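You operate a simulated robot arm through the tools that you are given. There is no shell and no other tool. Be economical: measure what you need, move in short steps, check, and stop when the job is done.

The job below is to be done with a simulated two-armed robot. You get a single attempt, and the scene is never put back.

## Task
Pick up the bottle labelled "rinse" from the top of the capping bench with one hand, pass it to the other hand and put it on the top of the service bench. Set down upright: bottle.

Only the result counts: the job must be done as asked and must still hold three seconds after the hand-in. Knocking over, shifting, dropping, spilling or breaking anything else fails it.

## Robot
Two 6-joint arms with two-finger grippers on one trunk, on a base that drives. Base frame: it is fixed to the floor where the robot stands at the start and does not move with it; the origin is under the middle of the robot, x ahead of it, y to its left, z up; the surface under the hand at the start is at about z = 0.9. Units: m, degrees, N and s.
The left shoulder is at the start at [0.06, 0.143, 0.9], the right one opposite. With the tool pointing down near the work surface each hand reaches from about 0.26 to 0.7 m from the robot's upright axis, wherever it stands, measured 20 degrees to its own side. Places, roughly: top of the service bench [4.1, 0.1, 0.9]. Payload 2.45 kg a hand.
Tool frame (each hand has its own): the origin (TCP) lies between the finger pads and is the grasp point; the fingertips stand 0.026 m ahead of it; z points along the fingers, y is the line along which they close. Largest opening 0.096 m; the body of the gripper starts 0.069 m behind the TCP.
Orientation is that of the tool frame in the base frame, as [roll, pitch, yaw] about the fixed x, y, z axes, in that order (R = Rz(yaw) Ry(pitch) Rx(roll)). With the fingers straight down and closing along the base's y, the tool's x points along the base's -x, its y along +y and its z along -z.

## Interface
- The arms move only by the tool play_rows. It takes "left_moves", "right_moves" or both (then of equal length, played together; a hand with none holds still); each is a list that holds one entry, the list of rows, each a list of 6 numbers: the shift along the tool's x, y, z in units of 20 mm (1.0 is 20 mm), then the turn, a rotation vector about the tool's x, y, z in units of 6 degrees (1.0 is 6 degrees). In form: [[[tx, ty, tz, wx, wy, wz], ...]]. A call has 1 to 12 rows; each row shifts and turns the commanded pose from where the row before left it, along the tool's axes as they then stand. "left_fingers" and "right_fingers" are, for a hand that has rows, the opening in per cent of the stroke, from 0 (shut) to 100 (fully open), set as the call begins (left out, the last holds). A call with a number of a shift or a turn outside -1 to 1 is refused whole. A row lasts 0.2 s, in which the tool goes at most 0.05 m and 8.6 degrees; a call with a longer step from one row to the next is refused whole, and so is a gripper value outside its range. A pose out of reach is approached as far as the arm can. The call stops where the force on the tool passes 40 N (or 10 N more than at its start, if that is more) or the arm is blocked; 0.2 s more then pass. Each finger halts on what it meets, pressing with about 38 N; the grip force reading is that of the motor and also rises with nothing between the fingers. The clock runs only during rows and for 0.2 s after the last one: add rows that do not move to give the fingers time. The reply holds the time, the measured pose of the TCP, the force on the tool along the base axes, the opening and the grip force, in the units named above and with some noise, with the torque about the TCP (base axes, N m) and any sound that the robot's microphone picked up.
- Cameras (640 x 400 px; columns grow to the right, rows downward): "scene" is now at [0.1423, 0.0075, 1.5089]; the picture's right is [0.10, -1.00, 0.00], its down [-0.70, -0.07, -0.71] and it looks along [0.71, 0.07, -0.70] (base axes); focal length 284 px, centre (320, 200). "left" rides on the left gripper at [0.082, -0.003, -0.098] in its tool frame; the picture's right is [0.04, 1.00, 0.00], its down [-0.73, 0.03, -0.68] and it looks along [-0.68, 0.03, 0.73] (tool axes); focal length 256 px, centre (320, 200). "right" rides on the right gripper at [0.082, 0.003, -0.098] in its tool frame; the picture's right is [-0.04, 1.00, 0.00], its down [-0.73, -0.03, -0.68] and it looks along [-0.68, -0.03, 0.73] (tool axes); focal length 256 px, centre (320, 200). There is no depth. A picture from a camera that has moved, and an enlarged one, comes with that camera's place and axes in the base frame and with its lens.
- grab_frame(camera): a new picture of that camera. No time passes.
- lift_body(by): slides the trunk up (or, below 0, down) by that many m; the arms and the scene camera ride with it, the base frame stays. It gives what a move gives, with no picture.
- roll_base(legs): drives the robot by 1 to 6 legs, each [ahead, turn to the left] in m and degrees, along the robot's own axes; the way and the turn of a leg run together, so that a leg with both is an arc; at most 1.5 m and 180 degrees a leg. The arms and the cameras ride along, it lands a little off, and it stops where it bumps. It gives what a move gives.
- aim_head(pan, tilt): turns the head with the scene camera to pan (to the left, within 86 degrees either way) and tilt (down, from -29 to 69), counted from straight ahead of the robot. It gives what a move gives.
- zoom(camera, box): a new picture of the part [left, top, right, bottom] of that camera's present view, enlarged. No time passes.
- finish_job(): hands the job in; it is judged then, once.

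Go step by step. Nothing tells you exact positions but the pictures and the camera data: compare them with the known pose of the tool, close in by small moves and look again before you grip or let go. The budget is 120 turns and 88 pictures, counting those below and the enlarged ones. Unless the task says otherwise, let go and move clear before handing in, and close with one line.

The tools are called after "Request:" as a command line: name --argument value ..., lists and objects as JSON in quotes. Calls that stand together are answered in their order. play_rows: Moves the arms, as the interface text tells. Its arguments: {"type":"object","properties":{"left_moves":{"type":"array"},"left_fingers":{"type":"number"},"right_moves":{"type":"array"},"right_fingers":{"type":"number"}},"required":[]} The other tools are called the same way: lift_body (by) slides the trunk up or down; roll_base (legs) drives the base; aim_head (pan, tilt) turns the head that bears the scene camera; grab_frame (camera) takes a picture; zoom (camera, box) takes an enlarged picture of a part of a camera's view; finish_job () hands the job in.

At the start:

```text
time: 0.0
left_ee_pos: [0.4177, 0.2776, 1.1847]
left_tcp_rot: [-179.9, 0.0, 179.8]
left_force: [0.6, -0.7, -0.2]
left_ft_torque: [0.01, -0.01, 0.01]
left_gripper_width: 0.0961
left_grip_force: 0.0
right_ee_pos: [0.4584, -0.1207, 1.1236]
right_tcp_rot: [180.0, 0.0, 179.7]
right_force: [-0.7, 0.5, -0.2]
right_ft_torque: [0.0, 0.01, 0.01]
right_gripper_width: 0.0959
right_grip_force: 0.1
trunk travel left (down, up): [-0.525, 0.065]
robot x, y, heading: [-0.0003, -0.002, -0.2]
head pan, tilt: [5.5, 44.4]
```

scene: 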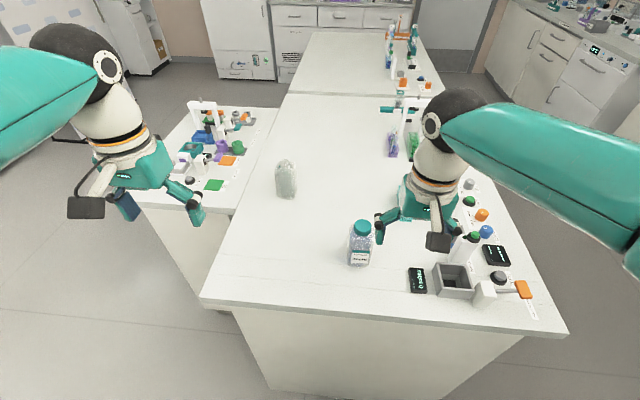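
right: 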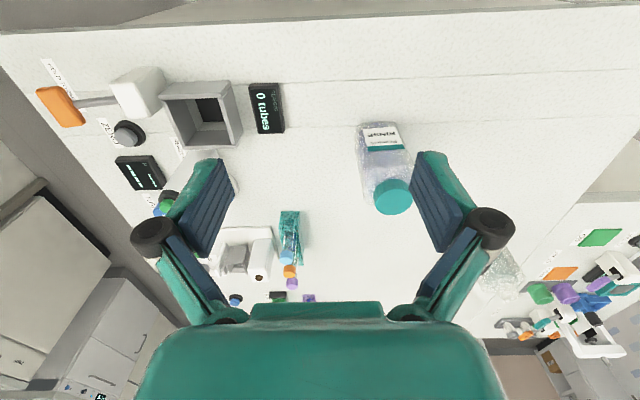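
left: 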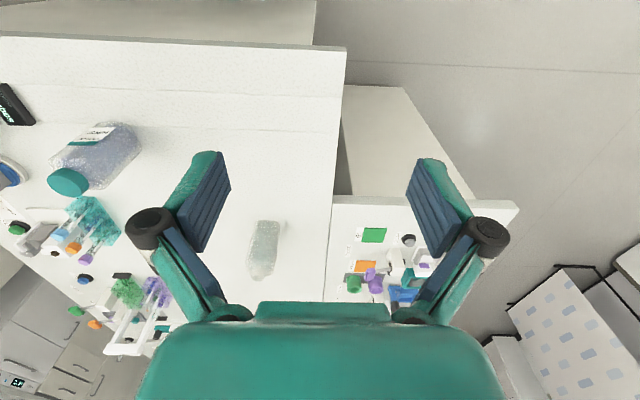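

A bottle with a teal cap stands near (0.55, -0.055), and there is a clear object further left. I'll zoom in to read the labels.

Request:
zoom --camera "scene" --box '[310, 190, 410, 290]'

Request:
zoom --camera "right" --box '[320, 90, 480, 240]'

Request:
zoom --camera "scene" --box '[180, 0, 480, 200]'

```text
4.00 times, centred on (360, 240) of scene
camera zoom: at [0.1423, 0.0075, 1.5089], right [0.1, -1.0, 0.0], down [-0.7, -0.07, -0.71], along [0.71, 0.07, -0.7], focal length 1135 px, centre (160, 40)
```

zoom: 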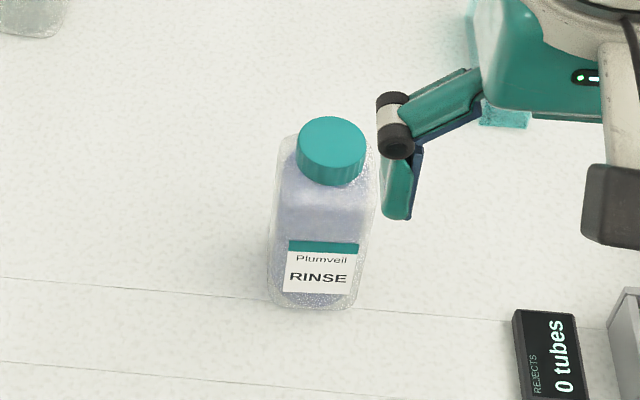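

```text
2.67 times, centred on (400, 165) of right
camera zoom: at [0.3755, -0.116, 1.2211], right [0.05, 1.0, 0.0], down [0.73, -0.03, 0.68], along [0.68, -0.03, -0.73], focal length 683 px, centre (107, 293)
```

zoom: 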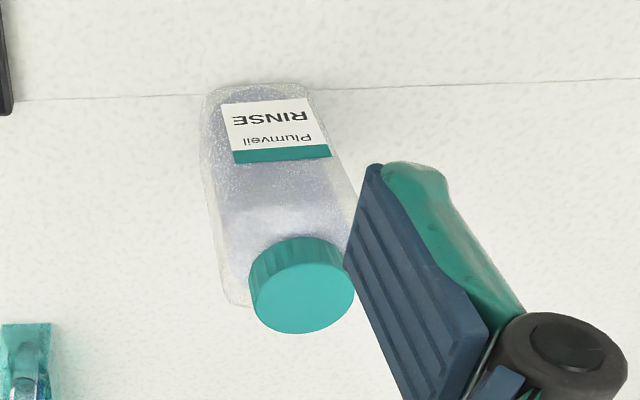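

```text
2.00 times, centred on (330, 100) of scene
camera zoom: at [0.1423, 0.0075, 1.5089], right [0.1, -1.0, 0.0], down [-0.7, -0.07, -0.71], along [0.71, 0.07, -0.7], focal length 568 px, centre (300, 400)
```

zoom: 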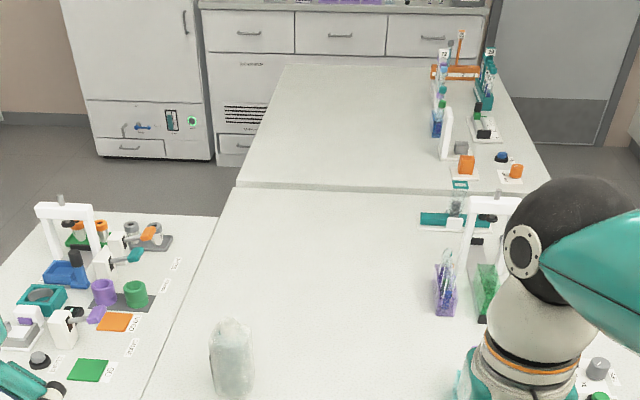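

The RINSE bottle is the teal-capped one on this bench, and the service bench must be the far counter by the wall. I'll look around for a driving route.

Request:
aim_head --pan 0 --tilt 15

Request:
grab_frame --camera "scene"

Request:
aim_head --pan -60 --tilt 30

Request:
grab_frame --camera "scene"

Request:
aim_head --pan 60 --tilt 30

Request:
grab_frame --camera "scene"

```text
time: 0.9
left_ee_pos: [0.4169, 0.2773, 1.1866]
left_tcp_rot: [-179.9, 0.0, 179.7]
left_force: [-0.1, 0.7, 0.6]
left_ft_torque: [-0.01, -0.02, 0.01]
left_gripper_width: 0.0962
left_grip_force: 0.1
right_ee_pos: [0.4575, -0.1192, 1.1235]
right_tcp_rot: [179.9, 0.0, 179.7]
right_force: [-0.1, 0.5, 0.0]
right_ft_torque: [-0.01, 0.01, 0.0]
right_gripper_width: 0.0961
right_grip_force: 0.2
trunk travel left (down, up): [-0.525, 0.065]
robot x, y, heading: [-0.0029, 0.0002, -0.1]
head pan, tilt: [0.0, 15.0]
```

```text
81 pictures are left
camera scene: at [0.1543, -0.0003, 1.5547], right [0.0, -1.0, 0.0], down [-0.26, 0.0, -0.97], along [0.97, 0.0, -0.26], focal length 284 px, centre (320, 200)
```

scene: 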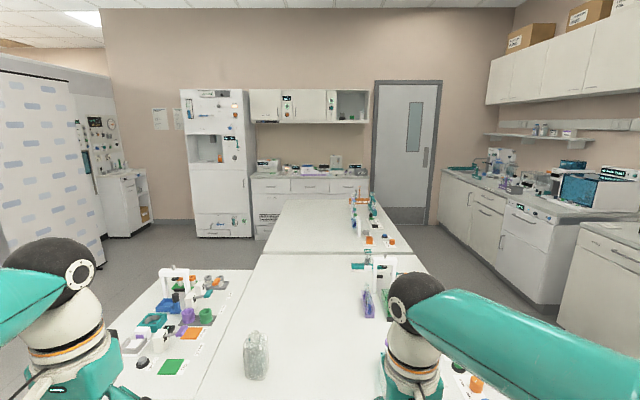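

```text
time: 2.2
left_ee_pos: [0.4175, 0.2769, 1.186]
left_tcp_rot: [-179.9, 0.0, 179.8]
left_force: [-0.3, 0.5, 1.0]
left_ft_torque: [-0.01, -0.03, 0.0]
left_gripper_width: 0.096
left_grip_force: 0.0
right_ee_pos: [0.4576, -0.1201, 1.1233]
right_tcp_rot: [-180.0, 0.0, 179.7]
right_force: [-0.6, -0.3, -0.1]
right_ft_torque: [0.06, 0.03, 0.02]
right_gripper_width: 0.0961
right_grip_force: 0.0
trunk travel left (down, up): [-0.525, 0.065]
robot x, y, heading: [-0.0005, 0.0027, 0.0]
head pan, tilt: [-60.0, 30.0]
```

```text
80 pictures are left
camera scene: at [0.1062, -0.0786, 1.5306], right [-0.87, -0.5, 0.0], down [-0.25, 0.43, -0.87], along [0.43, -0.75, -0.5], focal length 284 px, centre (320, 200)
```

scene: 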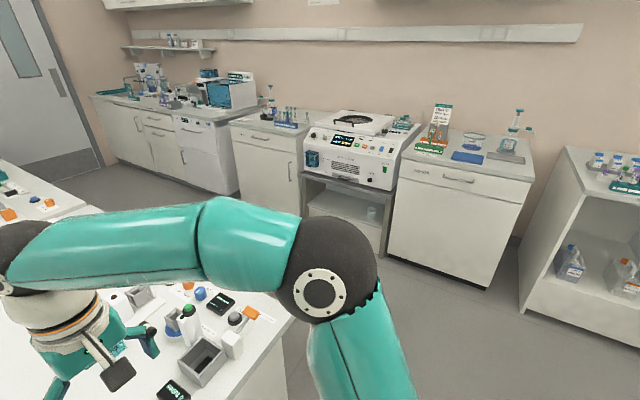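

```text
time: 4.2
left_ee_pos: [0.4174, 0.2764, 1.1862]
left_tcp_rot: [-180.0, -0.1, 179.7]
left_force: [-0.4, 0.0, -0.6]
left_ft_torque: [-0.02, 0.0, -0.01]
left_gripper_width: 0.0959
left_grip_force: 0.0
right_ee_pos: [0.4569, -0.1198, 1.1237]
right_tcp_rot: [-180.0, 0.0, 179.7]
right_force: [-0.4, -0.4, -0.5]
right_ft_torque: [0.01, 0.02, -0.04]
right_gripper_width: 0.0961
right_grip_force: 0.1
trunk travel left (down, up): [-0.525, 0.065]
robot x, y, heading: [0.0012, -0.0016, 0.1]
head pan, tilt: [60.0, 30.0]
```

```text
79 pictures are left
camera scene: at [0.1061, 0.078, 1.5306], right [0.87, -0.5, 0.0], down [-0.25, -0.43, -0.87], along [0.43, 0.75, -0.5], focal length 284 px, centre (320, 200)
```

scene: 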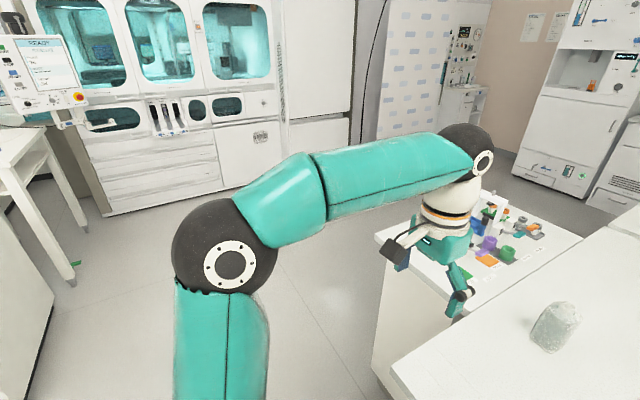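

The aisle on the left looks drivable, and the service bench front edge is near x = 3.7. I'll turn the right hand 90° so it closes along x with its camera to the right, which leaves the left side free for the other hand.

Request:
play_rows --right_moves '[[[0, 0, 0, 0, 0, -1], [0, 0, 0, 0, 0, -1], [0, 0, 0, 0, 0, -1], [0, 0, 0, 0, 0, -1], [0, 0, 0, 0, 0, -1], [0, 0, 0, 0, 0, -1], [0, 0, 0, 0, 0, -1], [0, 0, 0, 0, 0, -1], [0, 0, 0, 0, 0, -1], [0, 0, 0, 0, 0, -1], [0, 0, 0, 0, 0, -1], [0, 0, 0, 0, 0, -1]]]' --right_fingers 100

Request:
play_rows --right_moves '[[[0, 0, 0, 0, 0, -1], [0, 0, 0, 0, 0, -1], [0, 0, 0, 0, 0, -1], [0, 0, 0, 0, 0, 0]]]'

Request:
grab_frame --camera "right"

Request:
aim_head --pan 0 --tilt 50

Request:
grab_frame --camera "scene"

```text
time: 6.8
left_ee_pos: [0.4163, 0.2768, 1.1862]
left_tcp_rot: [-179.9, 0.0, 179.7]
left_force: [0.1, -1.0, 0.0]
left_ft_torque: [0.02, 0.03, 0.02]
left_gripper_width: 0.0959
left_grip_force: 0.0
right_ee_pos: [0.4574, -0.1203, 1.1223]
right_tcp_rot: [180.0, 0.0, -108.2]
right_force: [0.0, 0.3, 0.6]
right_ft_torque: [0.04, 0.0, 0.03]
right_gripper_width: 0.0963
right_grip_force: 0.1
trunk travel left (down, up): [-0.525, 0.065]
robot x, y, heading: [0.0001, 0.0007, -0.2]
head pan, tilt: [60.0, 30.0]
```

```text
time: 7.8
left_ee_pos: [0.4166, 0.2777, 1.1861]
left_tcp_rot: [-179.9, 0.0, 179.7]
left_force: [0.6, 0.2, -0.5]
left_ft_torque: [0.03, 0.04, 0.0]
left_gripper_width: 0.0963
left_grip_force: 0.2
right_ee_pos: [0.4576, -0.1192, 1.1239]
right_tcp_rot: [180.0, 0.0, -90.3]
right_force: [-0.7, 0.4, -0.1]
right_ft_torque: [0.01, 0.0, 0.03]
right_gripper_width: 0.0959
right_grip_force: 0.1
trunk travel left (down, up): [-0.525, 0.065]
robot x, y, heading: [0.0041, -0.0009, -0.3]
head pan, tilt: [60.0, 30.0]
```

```text
78 pictures are left
camera right: at [0.4538, -0.2009, 1.2213], right [-1.0, 0.04, 0.0], down [0.03, 0.73, 0.68], along [0.03, 0.68, -0.73], focal length 256 px, centre (320, 200)
```

right: 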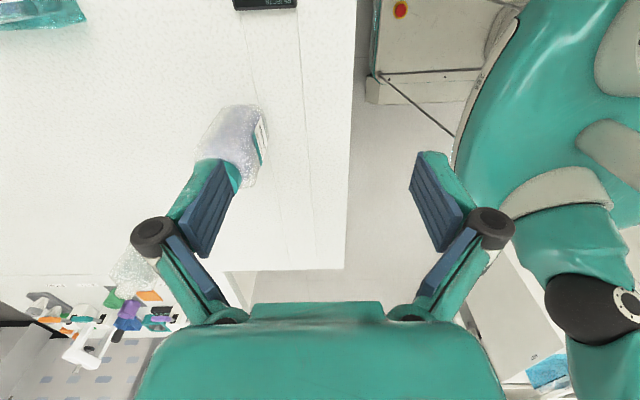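

```text
time: 9.1
left_ee_pos: [0.4177, 0.2764, 1.1862]
left_tcp_rot: [-179.9, 0.0, 179.7]
left_force: [0.2, 0.0, -0.3]
left_ft_torque: [-0.01, -0.02, -0.01]
left_gripper_width: 0.0963
left_grip_force: 0.2
right_ee_pos: [0.4578, -0.1175, 1.1233]
right_tcp_rot: [-180.0, 0.0, -90.3]
right_force: [0.3, -0.5, 0.0]
right_ft_torque: [0.01, -0.01, 0.01]
right_gripper_width: 0.096
right_grip_force: 0.1
trunk travel left (down, up): [-0.525, 0.065]
robot x, y, heading: [-0.001, 0.0014, -0.1]
head pan, tilt: [0.0, 50.0]
```

```text
77 pictures are left
camera scene: at [0.1379, -0.0002, 1.5011], right [0.0, -1.0, 0.0], down [-0.77, 0.0, -0.64], along [0.64, 0.0, -0.77], focal length 284 px, centre (320, 200)
```

scene: 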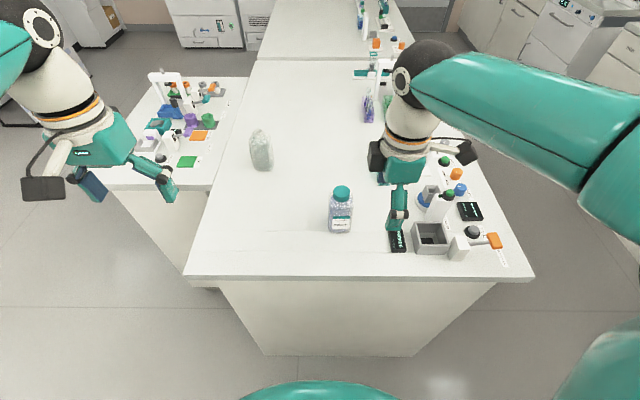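

I'll take the bottle to be near (0.555, -0.05) with its top at about z = 1.03. I'll bring the right hand nearer at this height to measure it.

Request:
play_rows --right_moves '[[[-0.3, -0.95, 0, 0, 0, 0], [-0.3, -0.95, 0, 0, 0, 0], [-0.3, -0.95, 0, 0, 0, 0], [-0.3, -0.95, 0, 0, 0, 0], [-0.3, -0.95, 0, 0, 0, 0], [0, 0, 0, 0, 0, 0]]]'

Request:
grab_frame --camera "right"

Request:
zoom --camera "scene" --box '[290, 160, 390, 260]'

```text
time: 10.5
left_ee_pos: [0.4169, 0.2766, 1.1857]
left_tcp_rot: [-179.9, 0.0, 179.6]
left_force: [-0.2, -0.3, 0.9]
left_ft_torque: [0.02, 0.01, -0.01]
left_gripper_width: 0.0959
left_grip_force: 0.0
right_ee_pos: [0.552, -0.0911, 1.1241]
right_tcp_rot: [180.0, -0.1, -90.3]
right_force: [0.0, -0.2, -0.1]
right_ft_torque: [0.01, -0.02, -0.02]
right_gripper_width: 0.096
right_grip_force: 0.0
trunk travel left (down, up): [-0.525, 0.065]
robot x, y, heading: [-0.0007, 0.0023, -0.0]
head pan, tilt: [0.0, 50.0]
```

```text
76 pictures are left
camera right: at [0.5482, -0.1728, 1.2211], right [-1.0, 0.05, 0.0], down [0.03, 0.73, 0.68], along [0.03, 0.68, -0.73], focal length 256 px, centre (320, 200)
```

right: 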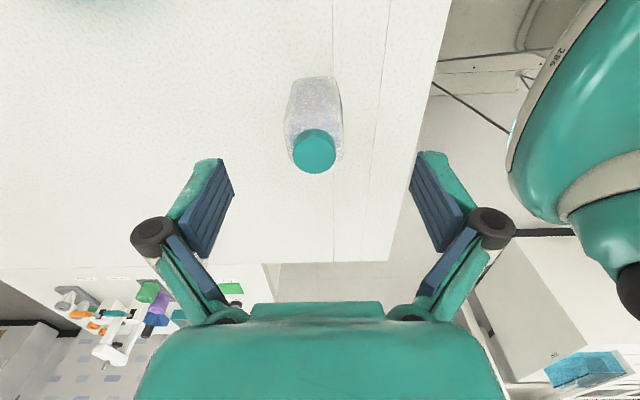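

```text
4.00 times, centred on (340, 210) of scene
camera zoom: at [0.1372, -0.0005, 1.5011], right [0.0, -1.0, 0.0], down [-0.77, 0.0, -0.64], along [0.64, 0.0, -0.77], focal length 1135 px, centre (240, 160)
```

zoom: 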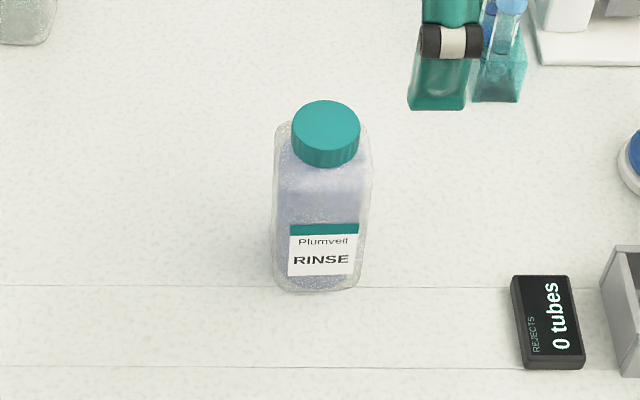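

The cap centre triangulates to (0.559, -0.049) with its top at z ≈ 1.024, and the body is about 0.06 wide. I'll centre over it and come partway down.

Request:
play_rows --right_moves '[[[-0.7, -0.12, 0, 0, 0, 0], [-0.7, -0.12, 0, 0, 0, 0], [-0.7, -0.11, 0, 0, 0, 0], [0, 0, 1, 0, 0, 0], [0, 0, 1, 0, 0, 0], [0, 0, 0.5, 0, 0, 0], [0, 0, 0, 0, 0, 0]]]'

Request:
grab_frame --camera "right"

Request:
zoom --camera "scene" --box '[270, 140, 430, 260]'

```text
time: 12.1
left_ee_pos: [0.4164, 0.2767, 1.1865]
left_tcp_rot: [-179.8, 0.0, 179.8]
left_force: [-0.8, 0.7, -0.1]
left_ft_torque: [0.03, 0.01, -0.01]
left_gripper_width: 0.0959
left_grip_force: 0.0
right_ee_pos: [0.5594, -0.0487, 1.0743]
right_tcp_rot: [180.0, 0.0, -90.2]
right_force: [0.2, 0.3, 0.3]
right_ft_torque: [0.01, -0.01, 0.0]
right_gripper_width: 0.096
right_grip_force: 0.0
trunk travel left (down, up): [-0.525, 0.065]
robot x, y, heading: [-0.0021, -0.0006, -0.0]
head pan, tilt: [0.0, 50.0]
```

```text
74 pictures are left
camera right: at [0.5559, -0.1301, 1.1713], right [-1.0, 0.05, 0.0], down [0.03, 0.73, 0.68], along [0.03, 0.68, -0.73], focal length 256 px, centre (320, 200)
```

right: 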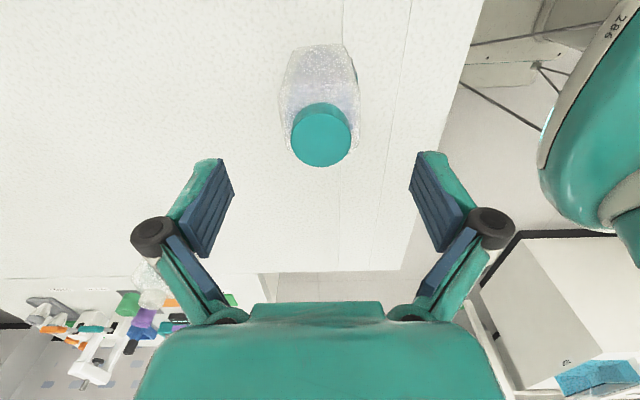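

```text
3.33 times, centred on (350, 200) of scene
camera zoom: at [0.138, -0.0002, 1.501], right [0.0, -1.0, 0.0], down [-0.77, 0.0, -0.64], along [0.64, 0.0, -0.77], focal length 946 px, centre (220, 200)
```

zoom: 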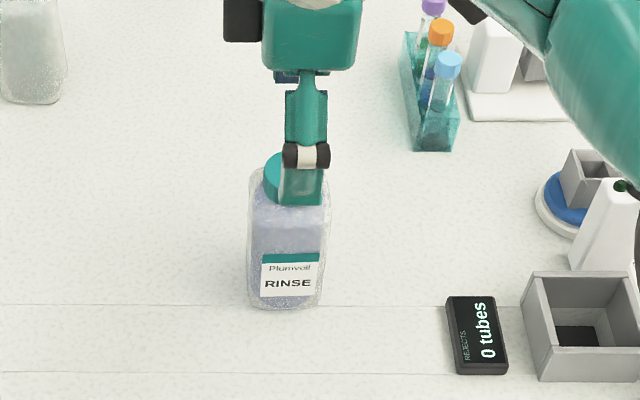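

It's well centred, so I'll descend to z ≈ 0.992 and close on the upper body.

Request:
play_rows --right_moves '[[[0, 0, 0.82, 0, 0, 0], [0, 0, 0.82, 0, 0, 0], [0, 0, 0.82, 0, 0, 0], [0, 0, 0.82, 0, 0, 0], [0, 0, 0.82, 0, 0, 0], [0, 0, 0, 0, 0, 0]]]'

Request:
grab_frame --camera "right"

Request:
zoom --camera "scene" --box '[270, 140, 430, 260]'

```text
time: 13.5
left_ee_pos: [0.4172, 0.2768, 1.1849]
left_tcp_rot: [-179.9, 0.0, 179.7]
left_force: [0.5, -0.1, 0.3]
left_ft_torque: [-0.01, -0.02, 0.01]
left_gripper_width: 0.0957
left_grip_force: 0.1
right_ee_pos: [0.5589, -0.0481, 0.9906]
right_tcp_rot: [179.9, -0.1, -90.3]
right_force: [0.0, 0.7, 0.3]
right_ft_torque: [-0.01, 0.01, 0.02]
right_gripper_width: 0.096
right_grip_force: 0.1
trunk travel left (down, up): [-0.525, 0.065]
robot x, y, heading: [0.0023, -0.002, -0.1]
head pan, tilt: [0.0, 50.0]
```

```text
72 pictures are left
camera right: at [0.5555, -0.1294, 1.0886], right [-1.0, 0.05, 0.0], down [0.03, 0.73, 0.68], along [0.03, 0.68, -0.73], focal length 256 px, centre (320, 200)
```

right: 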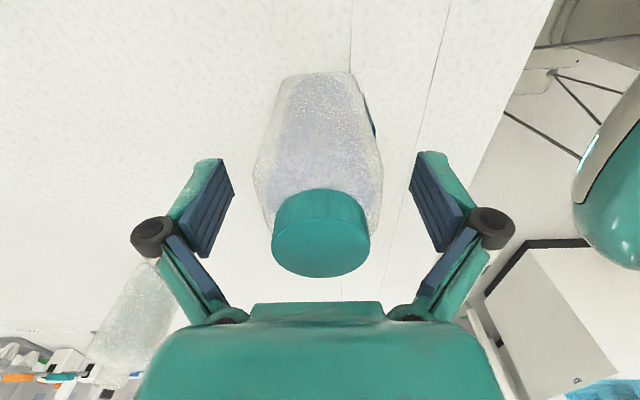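

```text
3.33 times, centred on (350, 200) of scene
camera zoom: at [0.1379, -0.0003, 1.5011], right [0.0, -1.0, 0.0], down [-0.77, 0.0, -0.64], along [0.64, 0.0, -0.77], focal length 946 px, centre (220, 200)
```

zoom: 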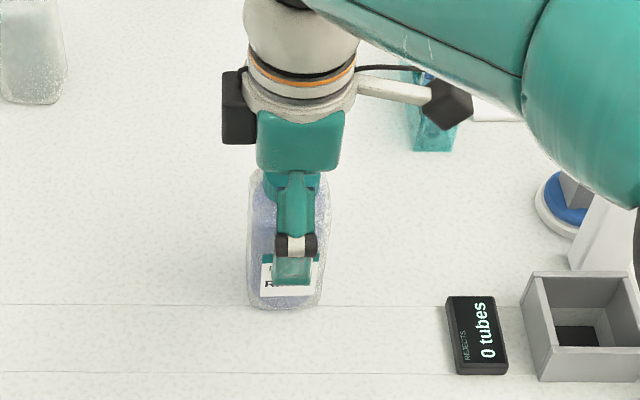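

The pads overlap the upper body. I'll raise 4 mm to leave the other hand room below, then close.

Request:
play_rows --right_moves '[[[0, 0, -0.2, 0, 0, 0], [0, 0, 0, 0, 0, 0]]]'

Request:
play_rows --right_moves '[[[0, 0, 0, 0, 0, 0], [0, 0, 0, 0, 0, 0], [0, 0, 0, 0, 0, 0], [0, 0, 0, 0, 0, 0], [0, 0, 0, 0, 0, 0]]]' --right_fingers 0

Request:
play_rows --right_moves '[[[0, 0, -0.5, 0, 0, 0], [0, 0, -0.5, 0, 0, 0], [0, 0, 0, 0, 0, 0]]]'

Request:
grab_frame --camera "scene"

Request:
grab_frame --camera "right"

```text
time: 14.1
left_ee_pos: [0.4175, 0.2755, 1.1864]
left_tcp_rot: [-179.9, 0.0, 179.7]
left_force: [0.0, 0.5, 0.0]
left_ft_torque: [0.0, -0.03, -0.03]
left_gripper_width: 0.0959
left_grip_force: 0.0
right_ee_pos: [0.5596, -0.0475, 0.996]
right_tcp_rot: [-180.0, -0.1, -90.3]
right_force: [0.3, 0.0, -0.9]
right_ft_torque: [-0.01, -0.02, 0.0]
right_gripper_width: 0.0959
right_grip_force: 0.1
trunk travel left (down, up): [-0.525, 0.065]
robot x, y, heading: [0.0015, 0.0005, 0.3]
head pan, tilt: [0.0, 50.0]
```

```text
time: 15.3
left_ee_pos: [0.4175, 0.2765, 1.1858]
left_tcp_rot: [-179.8, 0.0, 179.8]
left_force: [0.5, 0.3, -0.4]
left_ft_torque: [0.01, 0.03, 0.01]
left_gripper_width: 0.0961
left_grip_force: 0.1
right_ee_pos: [0.5579, -0.0473, 0.995]
right_tcp_rot: [-180.0, 0.1, -90.3]
right_force: [-1.3, -1.1, 3.4]
right_ft_torque: [0.07, 0.05, 0.07]
right_gripper_width: 0.0559
right_grip_force: 37.3
trunk travel left (down, up): [-0.525, 0.065]
robot x, y, heading: [-0.0004, -0.0021, -0.1]
head pan, tilt: [0.0, 50.0]
```

```text
time: 16.1
left_ee_pos: [0.4179, 0.2769, 1.1853]
left_tcp_rot: [-179.9, -0.1, 179.7]
left_force: [-0.8, -0.4, -0.7]
left_ft_torque: [0.03, 0.0, 0.01]
left_gripper_width: 0.0961
left_grip_force: 0.0
right_ee_pos: [0.559, -0.0475, 1.0158]
right_tcp_rot: [179.9, 0.1, -90.4]
right_force: [-0.7, 0.0, -2.4]
right_ft_torque: [-0.04, -0.01, 0.0]
right_gripper_width: 0.0557
right_grip_force: 38.1
trunk travel left (down, up): [-0.525, 0.065]
robot x, y, heading: [0.0004, -0.0004, 0.0]
head pan, tilt: [0.0, 50.0]
```

```text
70 pictures are left
camera scene: at [0.1384, -0.0003, 1.501], right [0.0, -1.0, 0.0], down [-0.77, 0.0, -0.64], along [0.64, 0.0, -0.77], focal length 284 px, centre (320, 200)
```

scene: 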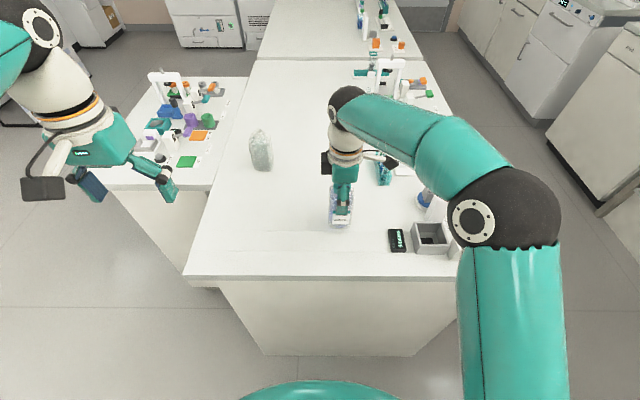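

```text
69 pictures are left
camera right: at [0.5556, -0.1303, 1.1133], right [-1.0, 0.05, 0.0], down [0.03, 0.73, 0.68], along [0.03, 0.68, -0.73], focal length 256 px, centre (320, 200)
```

right: 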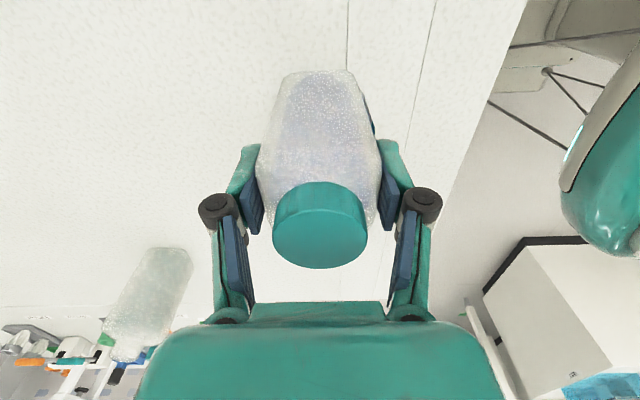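

The grip holds at 0.056 wide and the bottle has come off the bench. I'll lift it and bring it closer for the handover.

Request:
play_rows --right_moves '[[[0, 0, -1, 0, 0, 0], [0, 0, -1, 0, 0, 0], [0, 0, -1, 0, 0, 0], [0, 0, -1, 0, 0, 0], [0, 0.5, -1, 0, 0, 0], [0, 0.7, -1, 0, 0, 0], [0, 0.7, -1, 0, 0, 0], [0, 0.7, -0.8, 0, 0, 0], [0, 0.7, 0, 0, 0, 0], [0, 0.7, 0, 0, 0, 0], [0, 0, 0, 0, 0, 0]]]'

Request:
grab_frame --camera "scene"

Request:
grab_frame --camera "left"

```text
time: 18.5
left_ee_pos: [0.4184, 0.2778, 1.1846]
left_tcp_rot: [-179.8, -0.1, 179.7]
left_force: [-0.2, -0.2, 0.0]
left_ft_torque: [0.03, -0.01, 0.03]
left_gripper_width: 0.0961
left_grip_force: 0.1
right_ee_pos: [0.48, -0.0469, 1.1714]
right_tcp_rot: [179.9, 0.1, -90.4]
right_force: [0.1, 0.9, -2.1]
right_ft_torque: [0.0, 0.05, 0.0]
right_gripper_width: 0.0555
right_grip_force: 37.8
trunk travel left (down, up): [-0.525, 0.065]
robot x, y, heading: [0.0002, 0.0022, 0.1]
head pan, tilt: [0.0, 50.0]
```

```text
68 pictures are left
camera scene: at [0.1386, -0.0003, 1.501], right [0.0, -1.0, 0.0], down [-0.77, 0.0, -0.64], along [0.64, 0.0, -0.77], focal length 284 px, centre (320, 200)
```

scene: 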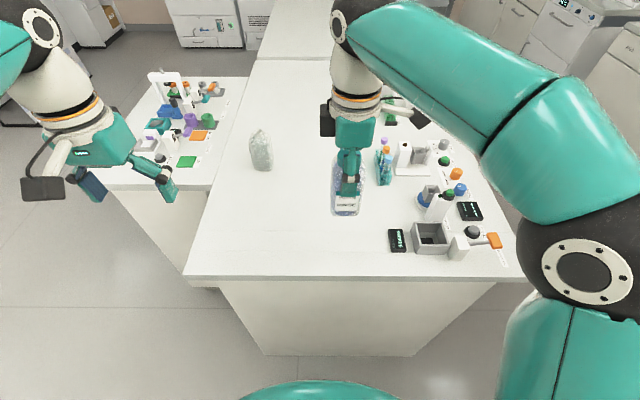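

```text
67 pictures are left
camera left: at [0.3349, 0.2734, 1.2849], right [-0.03, 1.0, 0.0], down [0.73, 0.03, 0.68], along [0.68, 0.02, -0.73], focal length 256 px, centre (320, 200)
```

left: 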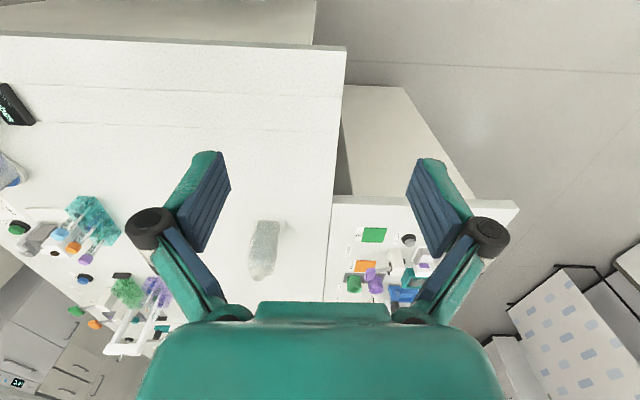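

The bottle is up at (0.48, -0.047). I'll turn the left hand in place so it points to the right (-y), tilted 18° down, with its camera on top.

Request:
play_rows --left_moves '[[[0, 0, 0, 0, 0, -1], [0, 0, 0, 0, 0, -1], [0, 0, 0, 0, 0, -1], [0, 0, 0, 0, 0, -1], [0, 0, 0, 0, 0, -1], [0, 0, 0, 0, 0, -1], [0, 0, 0, 0, 0, -1], [0, 0, 0, 0, 0, -1], [0, 0, 0, 0, 0, -1], [0, 0, 0, 0, 0, -1], [0, 0, 0, 0, 0, -1], [0, 0, 0, 0, 0, -1]]]' --left_fingers 100

Request:
play_rows --left_moves '[[[0, 0, 0, 0, 0, -1], [0, 0, 0, 0, 0, -1], [0, 0, 0, 0, 0, -0.95], [0, 0, 0, 0, 1, 0], [0, 0, 0, 0, 1, 0], [0, 0, 0, 0, 1, 0], [0, 0, 0, 0, 1, 0], [0, 0, 0, 0, 1, 0], [0, 0, 0, 0, 1, 0], [0, 0, 0, 0, 0, 0]]]'

Request:
grab_frame --camera "scene"

```text
time: 21.1
left_ee_pos: [0.4169, 0.2775, 1.187]
left_tcp_rot: [-180.0, -0.1, -108.2]
left_force: [0.5, 0.6, -0.5]
left_ft_torque: [0.01, 0.02, -0.01]
left_gripper_width: 0.0961
left_grip_force: 0.1
right_ee_pos: [0.4793, -0.0466, 1.1705]
right_tcp_rot: [180.0, 0.0, -90.2]
right_force: [-0.2, 0.0, -3.5]
right_ft_torque: [0.0, 0.0, 0.03]
right_gripper_width: 0.0557
right_grip_force: 37.8
trunk travel left (down, up): [-0.525, 0.065]
robot x, y, heading: [0.0023, -0.0034, 0.1]
head pan, tilt: [0.0, 50.0]
```

```text
time: 23.3
left_ee_pos: [0.4187, 0.2766, 1.1865]
left_tcp_rot: [180.0, -36.3, -90.7]
left_force: [-0.5, 0.1, -0.6]
left_ft_torque: [-0.04, 0.02, -0.02]
left_gripper_width: 0.0962
left_grip_force: 0.0
right_ee_pos: [0.4799, -0.0457, 1.1716]
right_tcp_rot: [-180.0, 0.0, -90.2]
right_force: [0.3, 0.7, -2.8]
right_ft_torque: [0.01, 0.0, 0.02]
right_gripper_width: 0.0556
right_grip_force: 38.4
trunk travel left (down, up): [-0.525, 0.065]
robot x, y, heading: [0.0017, -0.0031, 0.2]
head pan, tilt: [0.0, 50.0]
```

```text
66 pictures are left
camera scene: at [0.138, -0.0005, 1.501], right [0.0, -1.0, 0.0], down [-0.77, 0.0, -0.64], along [0.64, 0.0, -0.77], focal length 284 px, centre (320, 200)
```

scene: 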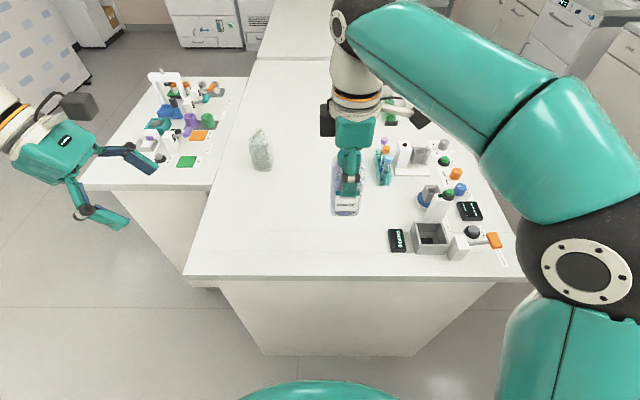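

The turn is working, so I'll finish the tilt and approach to a spot about 0.1 m left of the bottle at its lower-body height.

Request:
play_rows --left_moves '[[[0, 0, 0, 0, 1, 0], [0, 0, 0, 0, 1, 0], [0, 0, 0, 0, 1, 0], [0, 0, 0, 0, 1, 0], [0, 0, 0, 0, 1, 0], [0, 0, 0, 0, 1, 0], [0, 0, 0, 0, 0, 0]]]'

Request:
play_rows --left_moves '[[[-0.1, -0.34, 0.85, 0, 0, 0], [-0.1, -0.34, 0.85, 0, 0, 0], [-0.1, -0.34, 0.85, 0, 0, 0], [-0.1, -0.34, 0.85, 0, 0, 0], [-0.1, -0.34, 0.85, 0, 0, 0], [-0.1, -0.34, 0.85, 0, 0, 0], [-0.1, -0.34, 0.85, 0, 0, 0], [-0.1, -0.34, 0.85, 0, 0, 0], [-0.05, -0.33, 0.85, 0, 0, 0], [0, 0, 0.85, 0, 0, 0], [0, 0, 0, 0, 0, 0]]]'

Request:
grab_frame --camera "scene"

Request:
grab_frame --camera "left"

```text
time: 24.9
left_ee_pos: [0.4177, 0.2769, 1.1872]
left_tcp_rot: [-179.9, -72.0, -90.6]
left_force: [0.0, -0.5, 0.6]
left_ft_torque: [-0.02, -0.02, -0.01]
left_gripper_width: 0.0964
left_grip_force: 0.0
right_ee_pos: [0.4789, -0.0467, 1.1714]
right_tcp_rot: [-180.0, 0.0, -90.3]
right_force: [-0.2, 0.3, -3.5]
right_ft_torque: [-0.01, -0.01, 0.0]
right_gripper_width: 0.0554
right_grip_force: 38.0
trunk travel left (down, up): [-0.525, 0.065]
robot x, y, heading: [-0.0003, -0.0015, -0.1]
head pan, tilt: [0.0, 50.0]
```

```text
time: 27.3
left_ee_pos: [0.4777, 0.1206, 1.1176]
left_tcp_rot: [-179.9, -72.1, -90.6]
left_force: [0.6, -0.3, -0.4]
left_ft_torque: [0.0, -0.01, -0.06]
left_gripper_width: 0.0959
left_grip_force: 0.1
right_ee_pos: [0.4803, -0.0465, 1.1706]
right_tcp_rot: [179.9, 0.0, -90.3]
right_force: [0.3, -0.2, -2.2]
right_ft_torque: [0.02, 0.0, 0.02]
right_gripper_width: 0.0554
right_grip_force: 37.6
trunk travel left (down, up): [-0.525, 0.065]
robot x, y, heading: [0.0019, 0.0005, -0.0]
head pan, tilt: [0.0, 50.0]
```

```text
65 pictures are left
camera scene: at [0.1383, -0.0002, 1.501], right [0.0, -1.0, 0.0], down [-0.77, 0.0, -0.64], along [0.64, 0.0, -0.77], focal length 284 px, centre (320, 200)
```

scene: 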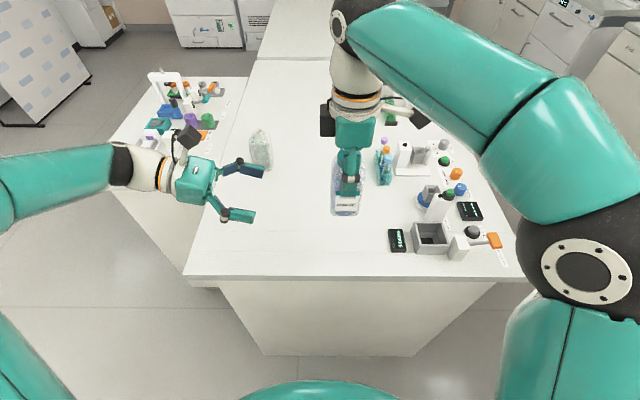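

```text
64 pictures are left
camera left: at [0.4799, 0.1878, 1.2266], right [-1.0, 0.0, 0.04], down [-0.02, 0.87, -0.49], along [-0.03, -0.49, -0.87], focal length 256 px, centre (320, 200)
```

left: 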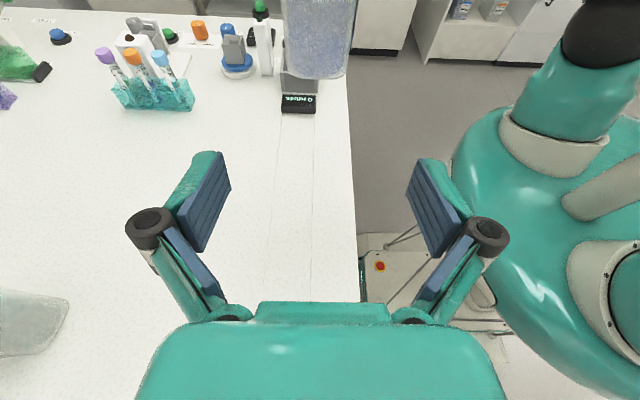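

The left hand lines up, and the bottle bottom reads about z = 1.076. I'll slide toward it and check partway.

Request:
play_rows --left_moves '[[[0.278, -0.02, 0.856, 0, 0, 0], [0.278, -0.02, 0.856, 0, 0, 0], [0.278, -0.02, 0.856, 0, 0, 0], [0.278, -0.02, 0.856, 0, 0, 0], [0.278, -0.02, 0.856, 0, 0, 0], [0, 0, 0, 0, 0, 0]]]'

Request:
zoom --camera "scene" --box '[200, 90, 420, 240]'

Request:
grab_frame --camera "left"

Request:
grab_frame --camera "right"

```text
time: 28.7
left_ee_pos: [0.4768, 0.0309, 1.1183]
left_tcp_rot: [180.0, -72.1, -90.7]
left_force: [-0.1, 0.4, 0.2]
left_ft_torque: [0.02, -0.01, 0.01]
left_gripper_width: 0.0957
left_grip_force: 0.0
right_ee_pos: [0.4776, -0.0456, 1.1704]
right_tcp_rot: [179.8, 0.0, -90.3]
right_force: [-0.8, -0.2, -2.7]
right_ft_torque: [0.03, 0.02, 0.01]
right_gripper_width: 0.0554
right_grip_force: 37.8
trunk travel left (down, up): [-0.525, 0.065]
robot x, y, heading: [0.0009, 0.0025, -0.0]
head pan, tilt: [0.0, 50.0]
```

```text
2.67 times, centred on (310, 165) of scene
camera zoom: at [0.1382, -0.0001, 1.501], right [0.0, -1.0, 0.0], down [-0.77, 0.0, -0.64], along [0.64, 0.0, -0.77], focal length 757 px, centre (347, 293)
```

zoom: 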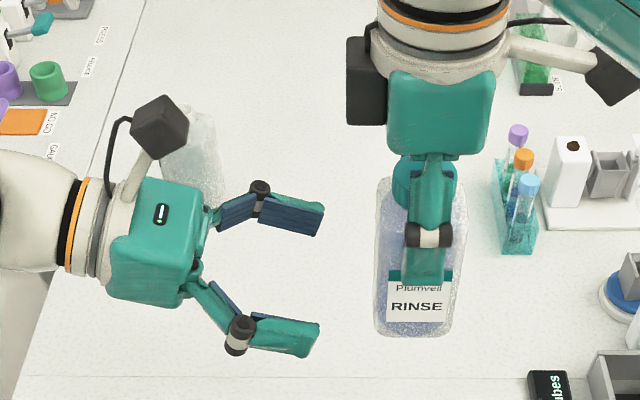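

```text
62 pictures are left
camera left: at [0.4803, 0.0977, 1.2258], right [-1.0, 0.0, 0.04], down [-0.02, 0.87, -0.49], along [-0.03, -0.49, -0.87], focal length 256 px, centre (320, 200)
```

left: 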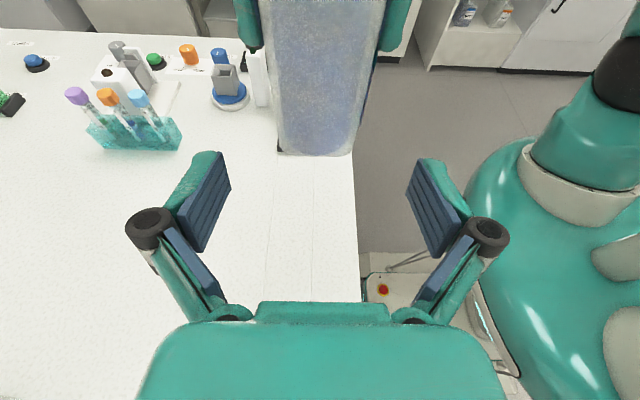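

```text
61 pictures are left
camera right: at [0.4754, -0.1278, 1.269], right [-1.0, 0.05, 0.0], down [0.03, 0.73, 0.68], along [0.03, 0.68, -0.73], focal length 256 px, centre (320, 200)
```

right: 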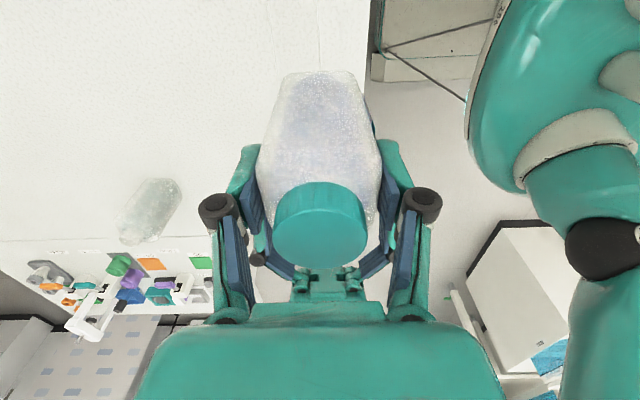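

There's ample clearance between the cameras and hands, and the bottle base is confirmed at about z = 1.075. I'll go in the last 65 mm.

Request:
play_rows --left_moves '[[[0.25, -0.03, 0.773, 0, 0, 0], [0.25, -0.03, 0.773, 0, 0, 0], [0.25, -0.03, 0.773, 0, 0, 0], [0.25, -0.03, 0.773, 0, 0, 0], [0, 0, 0, 0, 0, 0]]]'

Request:
zoom --camera "scene" --box '[230, 90, 410, 240]'

Request:
grab_frame --camera "left"

```text
time: 29.9
left_ee_pos: [0.4804, -0.0345, 1.1185]
left_tcp_rot: [-180.0, -72.2, -90.6]
left_force: [-0.7, 0.4, 0.7]
left_ft_torque: [0.0, 0.0, -0.03]
left_gripper_width: 0.0959
left_grip_force: 0.0
right_ee_pos: [0.479, -0.0477, 1.1716]
right_tcp_rot: [179.9, 0.1, -90.3]
right_force: [1.2, -0.2, -1.9]
right_ft_torque: [0.02, -0.02, 0.02]
right_gripper_width: 0.0555
right_grip_force: 37.6
trunk travel left (down, up): [-0.525, 0.065]
robot x, y, heading: [0.0001, -0.0018, -0.1]
head pan, tilt: [0.0, 50.0]
```

```text
2.67 times, centred on (320, 165) of scene
camera zoom: at [0.1382, -0.0002, 1.501], right [0.0, -1.0, 0.0], down [-0.77, 0.0, -0.64], along [0.64, 0.0, -0.77], focal length 757 px, centre (320, 293)
```

zoom: 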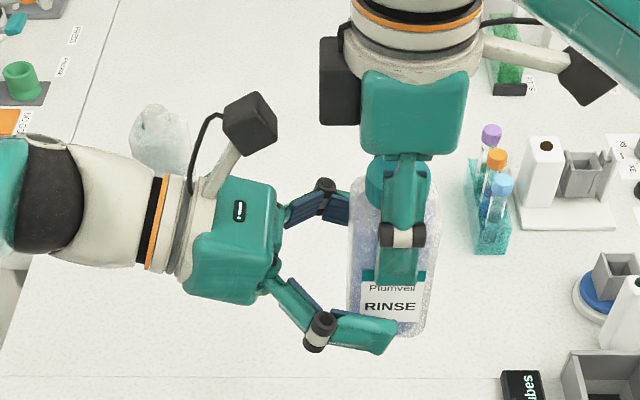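

```text
59 pictures are left
camera left: at [0.4819, 0.032, 1.227], right [-1.0, 0.0, 0.04], down [-0.02, 0.87, -0.49], along [-0.03, -0.49, -0.87], focal length 256 px, centre (320, 200)
```

left: 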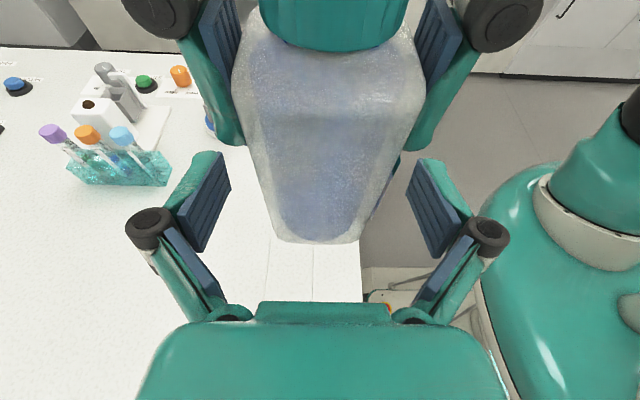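

The left pads straddle the lower body with the right fingers above. I'll close the left hand.

Request:
play_rows --left_moves '[[[0, 0, 0, 0, 0, 0], [0, 0, 0, 0, 0, 0], [0, 0, 0, 0, 0, 0], [0, 0, 0, 0, 0, 0], [0, 0, 0, 0, 0, 0]]]' --left_fingers 0

Request:
grab_frame --camera "left"

Request:
zoom --camera "scene" --box '[230, 90, 410, 240]'

```text
time: 31.1
left_ee_pos: [0.4793, -0.036, 1.1185]
left_tcp_rot: [180.0, -72.1, -90.6]
left_force: [-2.0, 0.8, 0.0]
left_ft_torque: [0.04, 0.07, -0.12]
left_gripper_width: 0.0554
left_grip_force: 37.8
right_ee_pos: [0.4788, -0.0461, 1.1712]
right_tcp_rot: [-180.0, 0.0, -90.3]
right_force: [1.6, 0.2, -3.2]
right_ft_torque: [-0.03, -0.15, 0.07]
right_gripper_width: 0.0555
right_grip_force: 38.1
trunk travel left (down, up): [-0.525, 0.065]
robot x, y, heading: [0.0014, -0.0017, 0.1]
head pan, tilt: [0.0, 50.0]
```

```text
58 pictures are left
camera left: at [0.4819, 0.0321, 1.227], right [-1.0, 0.0, 0.04], down [-0.02, 0.87, -0.49], along [-0.03, -0.49, -0.87], focal length 256 px, centre (320, 200)
```

left: 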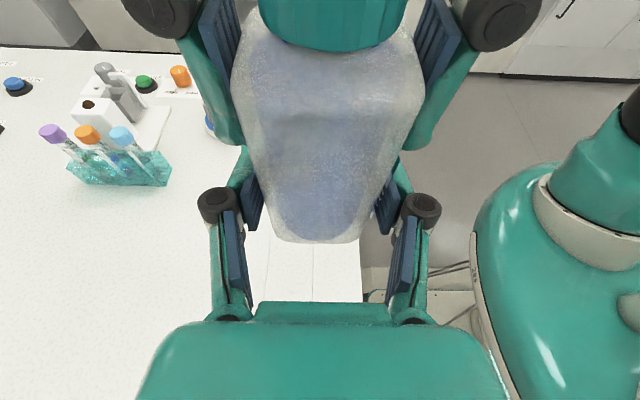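

```text
2.67 times, centred on (320, 165) of scene
camera zoom: at [0.1383, -0.0003, 1.501], right [0.0, -1.0, 0.0], down [-0.77, 0.0, -0.64], along [0.64, 0.0, -0.77], focal length 757 px, centre (320, 293)
```

zoom: 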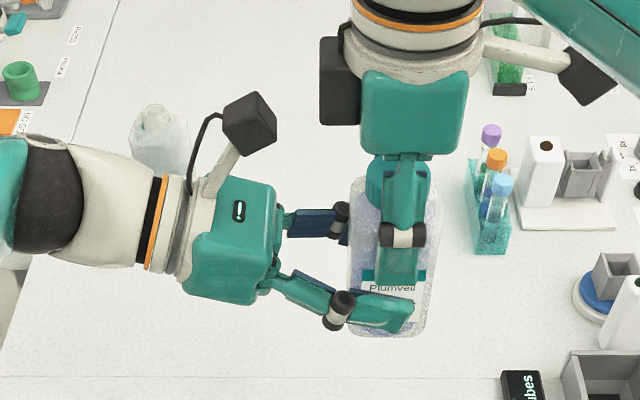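

The left hand holds it at 0.0554. I'll release with the right and lift it straight up off the bottle.

Request:
play_rows --right_moves '[[[0, 0, 0, 0, 0, 0], [0, 0, 0, 0, 0, 0], [0, 0, 0, 0, 0, 0], [0, 0, -0.5, 0, 0, 0], [0, 0, -1, 0, 0, 0], [0, 0, -1, 0, 0, 0], [0, 0, -1, 0, 0, 0], [0, 0, -1, 0, 0, 0], [0, 0, 0, 0, 0, 0]]]' --right_fingers 85

Request:
grab_frame --camera "scene"

Request:
grab_frame --camera "left"

```text
time: 33.1
left_ee_pos: [0.48, -0.0338, 1.1187]
left_tcp_rot: [179.8, -72.1, -90.5]
left_force: [-0.1, -0.2, -0.4]
left_ft_torque: [-0.01, -0.01, -0.01]
left_gripper_width: 0.0553
left_grip_force: 37.9
right_ee_pos: [0.4728, -0.0491, 1.2527]
right_tcp_rot: [-179.9, 0.1, -90.4]
right_force: [0.4, 0.2, -0.5]
right_ft_torque: [-0.05, 0.03, 0.03]
right_gripper_width: 0.0818
right_grip_force: 0.0
right hand out of reach, approached as far as the arm can: row 8
trunk travel left (down, up): [-0.525, 0.065]
robot x, y, heading: [-0.0024, -0.0013, -0.1]
head pan, tilt: [0.0, 50.0]
```

```text
56 pictures are left
camera scene: at [0.1388, -0.0001, 1.5009], right [0.0, -1.0, 0.0], down [-0.77, 0.0, -0.64], along [0.64, 0.0, -0.77], focal length 284 px, centre (320, 200)
```

scene: 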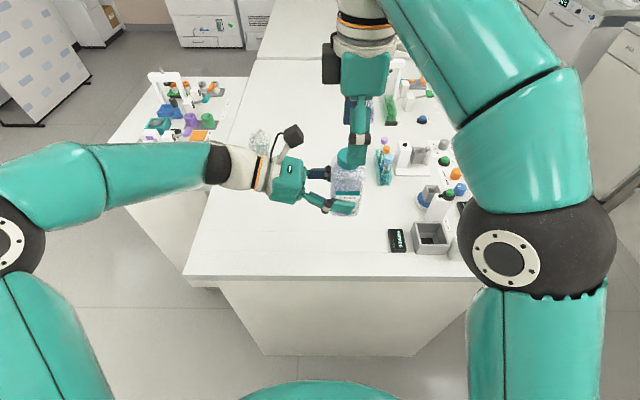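

```text
55 pictures are left
camera left: at [0.4824, 0.0323, 1.2268], right [-1.0, 0.0, 0.04], down [-0.02, 0.87, -0.49], along [-0.03, -0.49, -0.87], focal length 256 px, centre (320, 200)
```

left: 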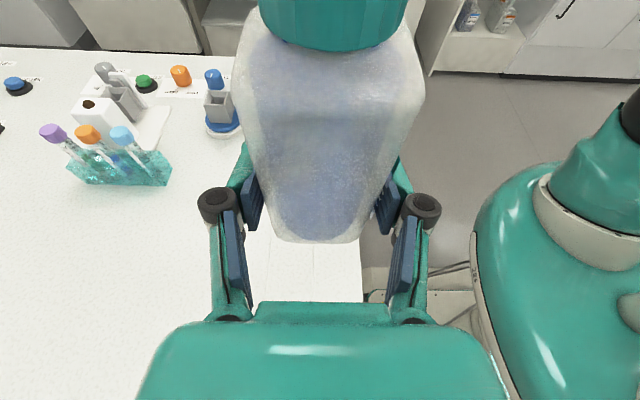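

The bottle is held by the left hand alone. I'll move the right hand aside, and both hands in, for driving.

Request:
play_rows --right_moves '[[[1, 0, 0, 0, 0, 0], [1, 0, 0, 0, 0, 0], [1, 0, 0, 0, 0, 0], [1, 0, 0, 0, 0, 0], [1, 0.5, 0, 0, 0, 0], [1, 1, 0, 0, 0, 0], [1, 1, 0, 0, 0, 0], [0.5, 1, 0.5, 0, 0, 0], [0, 1, 0.5, 0, 0, 0], [0, 0.5, 0.5, 0, 0, 0], [0, 0, 0, 0, 0, 0]]]'

Request:
play_rows --left_moves '[[[-0.2, 0.7, -0.65, 0, 0, 0], [-0.2, 0.7, -0.65, 0, 0, 0], [-0.2, 0.7, -0.65, 0, 0, 0], [-0.2, 0.7, -0.65, 0, 0, 0], [-0.2, 0.7, -0.65, 0, 0, 0], [-0.2, 0.7, -0.65, 0, 0, 0], [-0.2, 0.7, -0.65, 0, 0, 0], [0, 0, 0, 0, 0, 0]]]'

Request:
grab_frame --camera "scene"

```text
time: 35.5
left_ee_pos: [0.4806, -0.0348, 1.1183]
left_tcp_rot: [-180.0, -72.1, -90.6]
left_force: [-0.1, 0.6, -0.5]
left_ft_torque: [0.04, 0.0, 0.0]
left_gripper_width: 0.0554
left_grip_force: 38.3
right_ee_pos: [0.3737, -0.199, 1.2217]
right_tcp_rot: [-180.0, -0.1, -90.3]
right_force: [-0.3, 0.0, 0.1]
right_ft_torque: [-0.01, 0.01, 0.0]
right_gripper_width: 0.0816
right_grip_force: 0.1
trunk travel left (down, up): [-0.525, 0.065]
robot x, y, heading: [0.0005, 0.0015, 0.1]
head pan, tilt: [0.0, 50.0]
```

```text
time: 37.3
left_ee_pos: [0.3825, 0.061, 1.1196]
left_tcp_rot: [180.0, -72.1, -90.6]
left_force: [0.3, -0.1, -0.3]
left_ft_torque: [0.03, 0.0, -0.01]
left_gripper_width: 0.0553
left_grip_force: 37.7
right_ee_pos: [0.375, -0.1993, 1.2212]
right_tcp_rot: [179.9, 0.0, -90.3]
right_force: [-0.5, 0.4, -0.3]
right_ft_torque: [0.0, 0.0, -0.02]
right_gripper_width: 0.0818
right_grip_force: 0.2
trunk travel left (down, up): [-0.525, 0.065]
robot x, y, heading: [-0.005, 0.0004, 0.2]
head pan, tilt: [0.0, 50.0]
```

```text
54 pictures are left
camera scene: at [0.1384, -0.0005, 1.501], right [0.0, -1.0, 0.0], down [-0.77, 0.0, -0.64], along [0.64, 0.0, -0.77], focal length 284 px, centre (320, 200)
```

scene: 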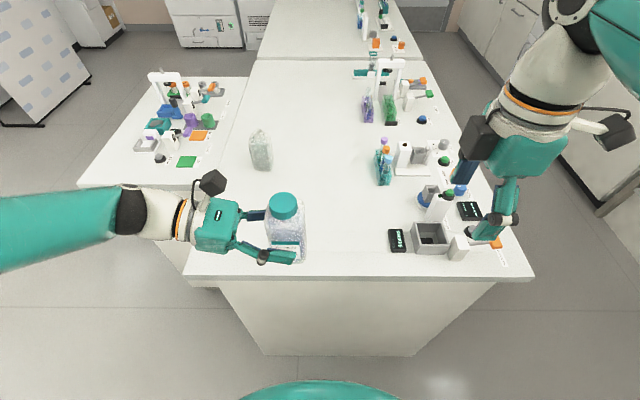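

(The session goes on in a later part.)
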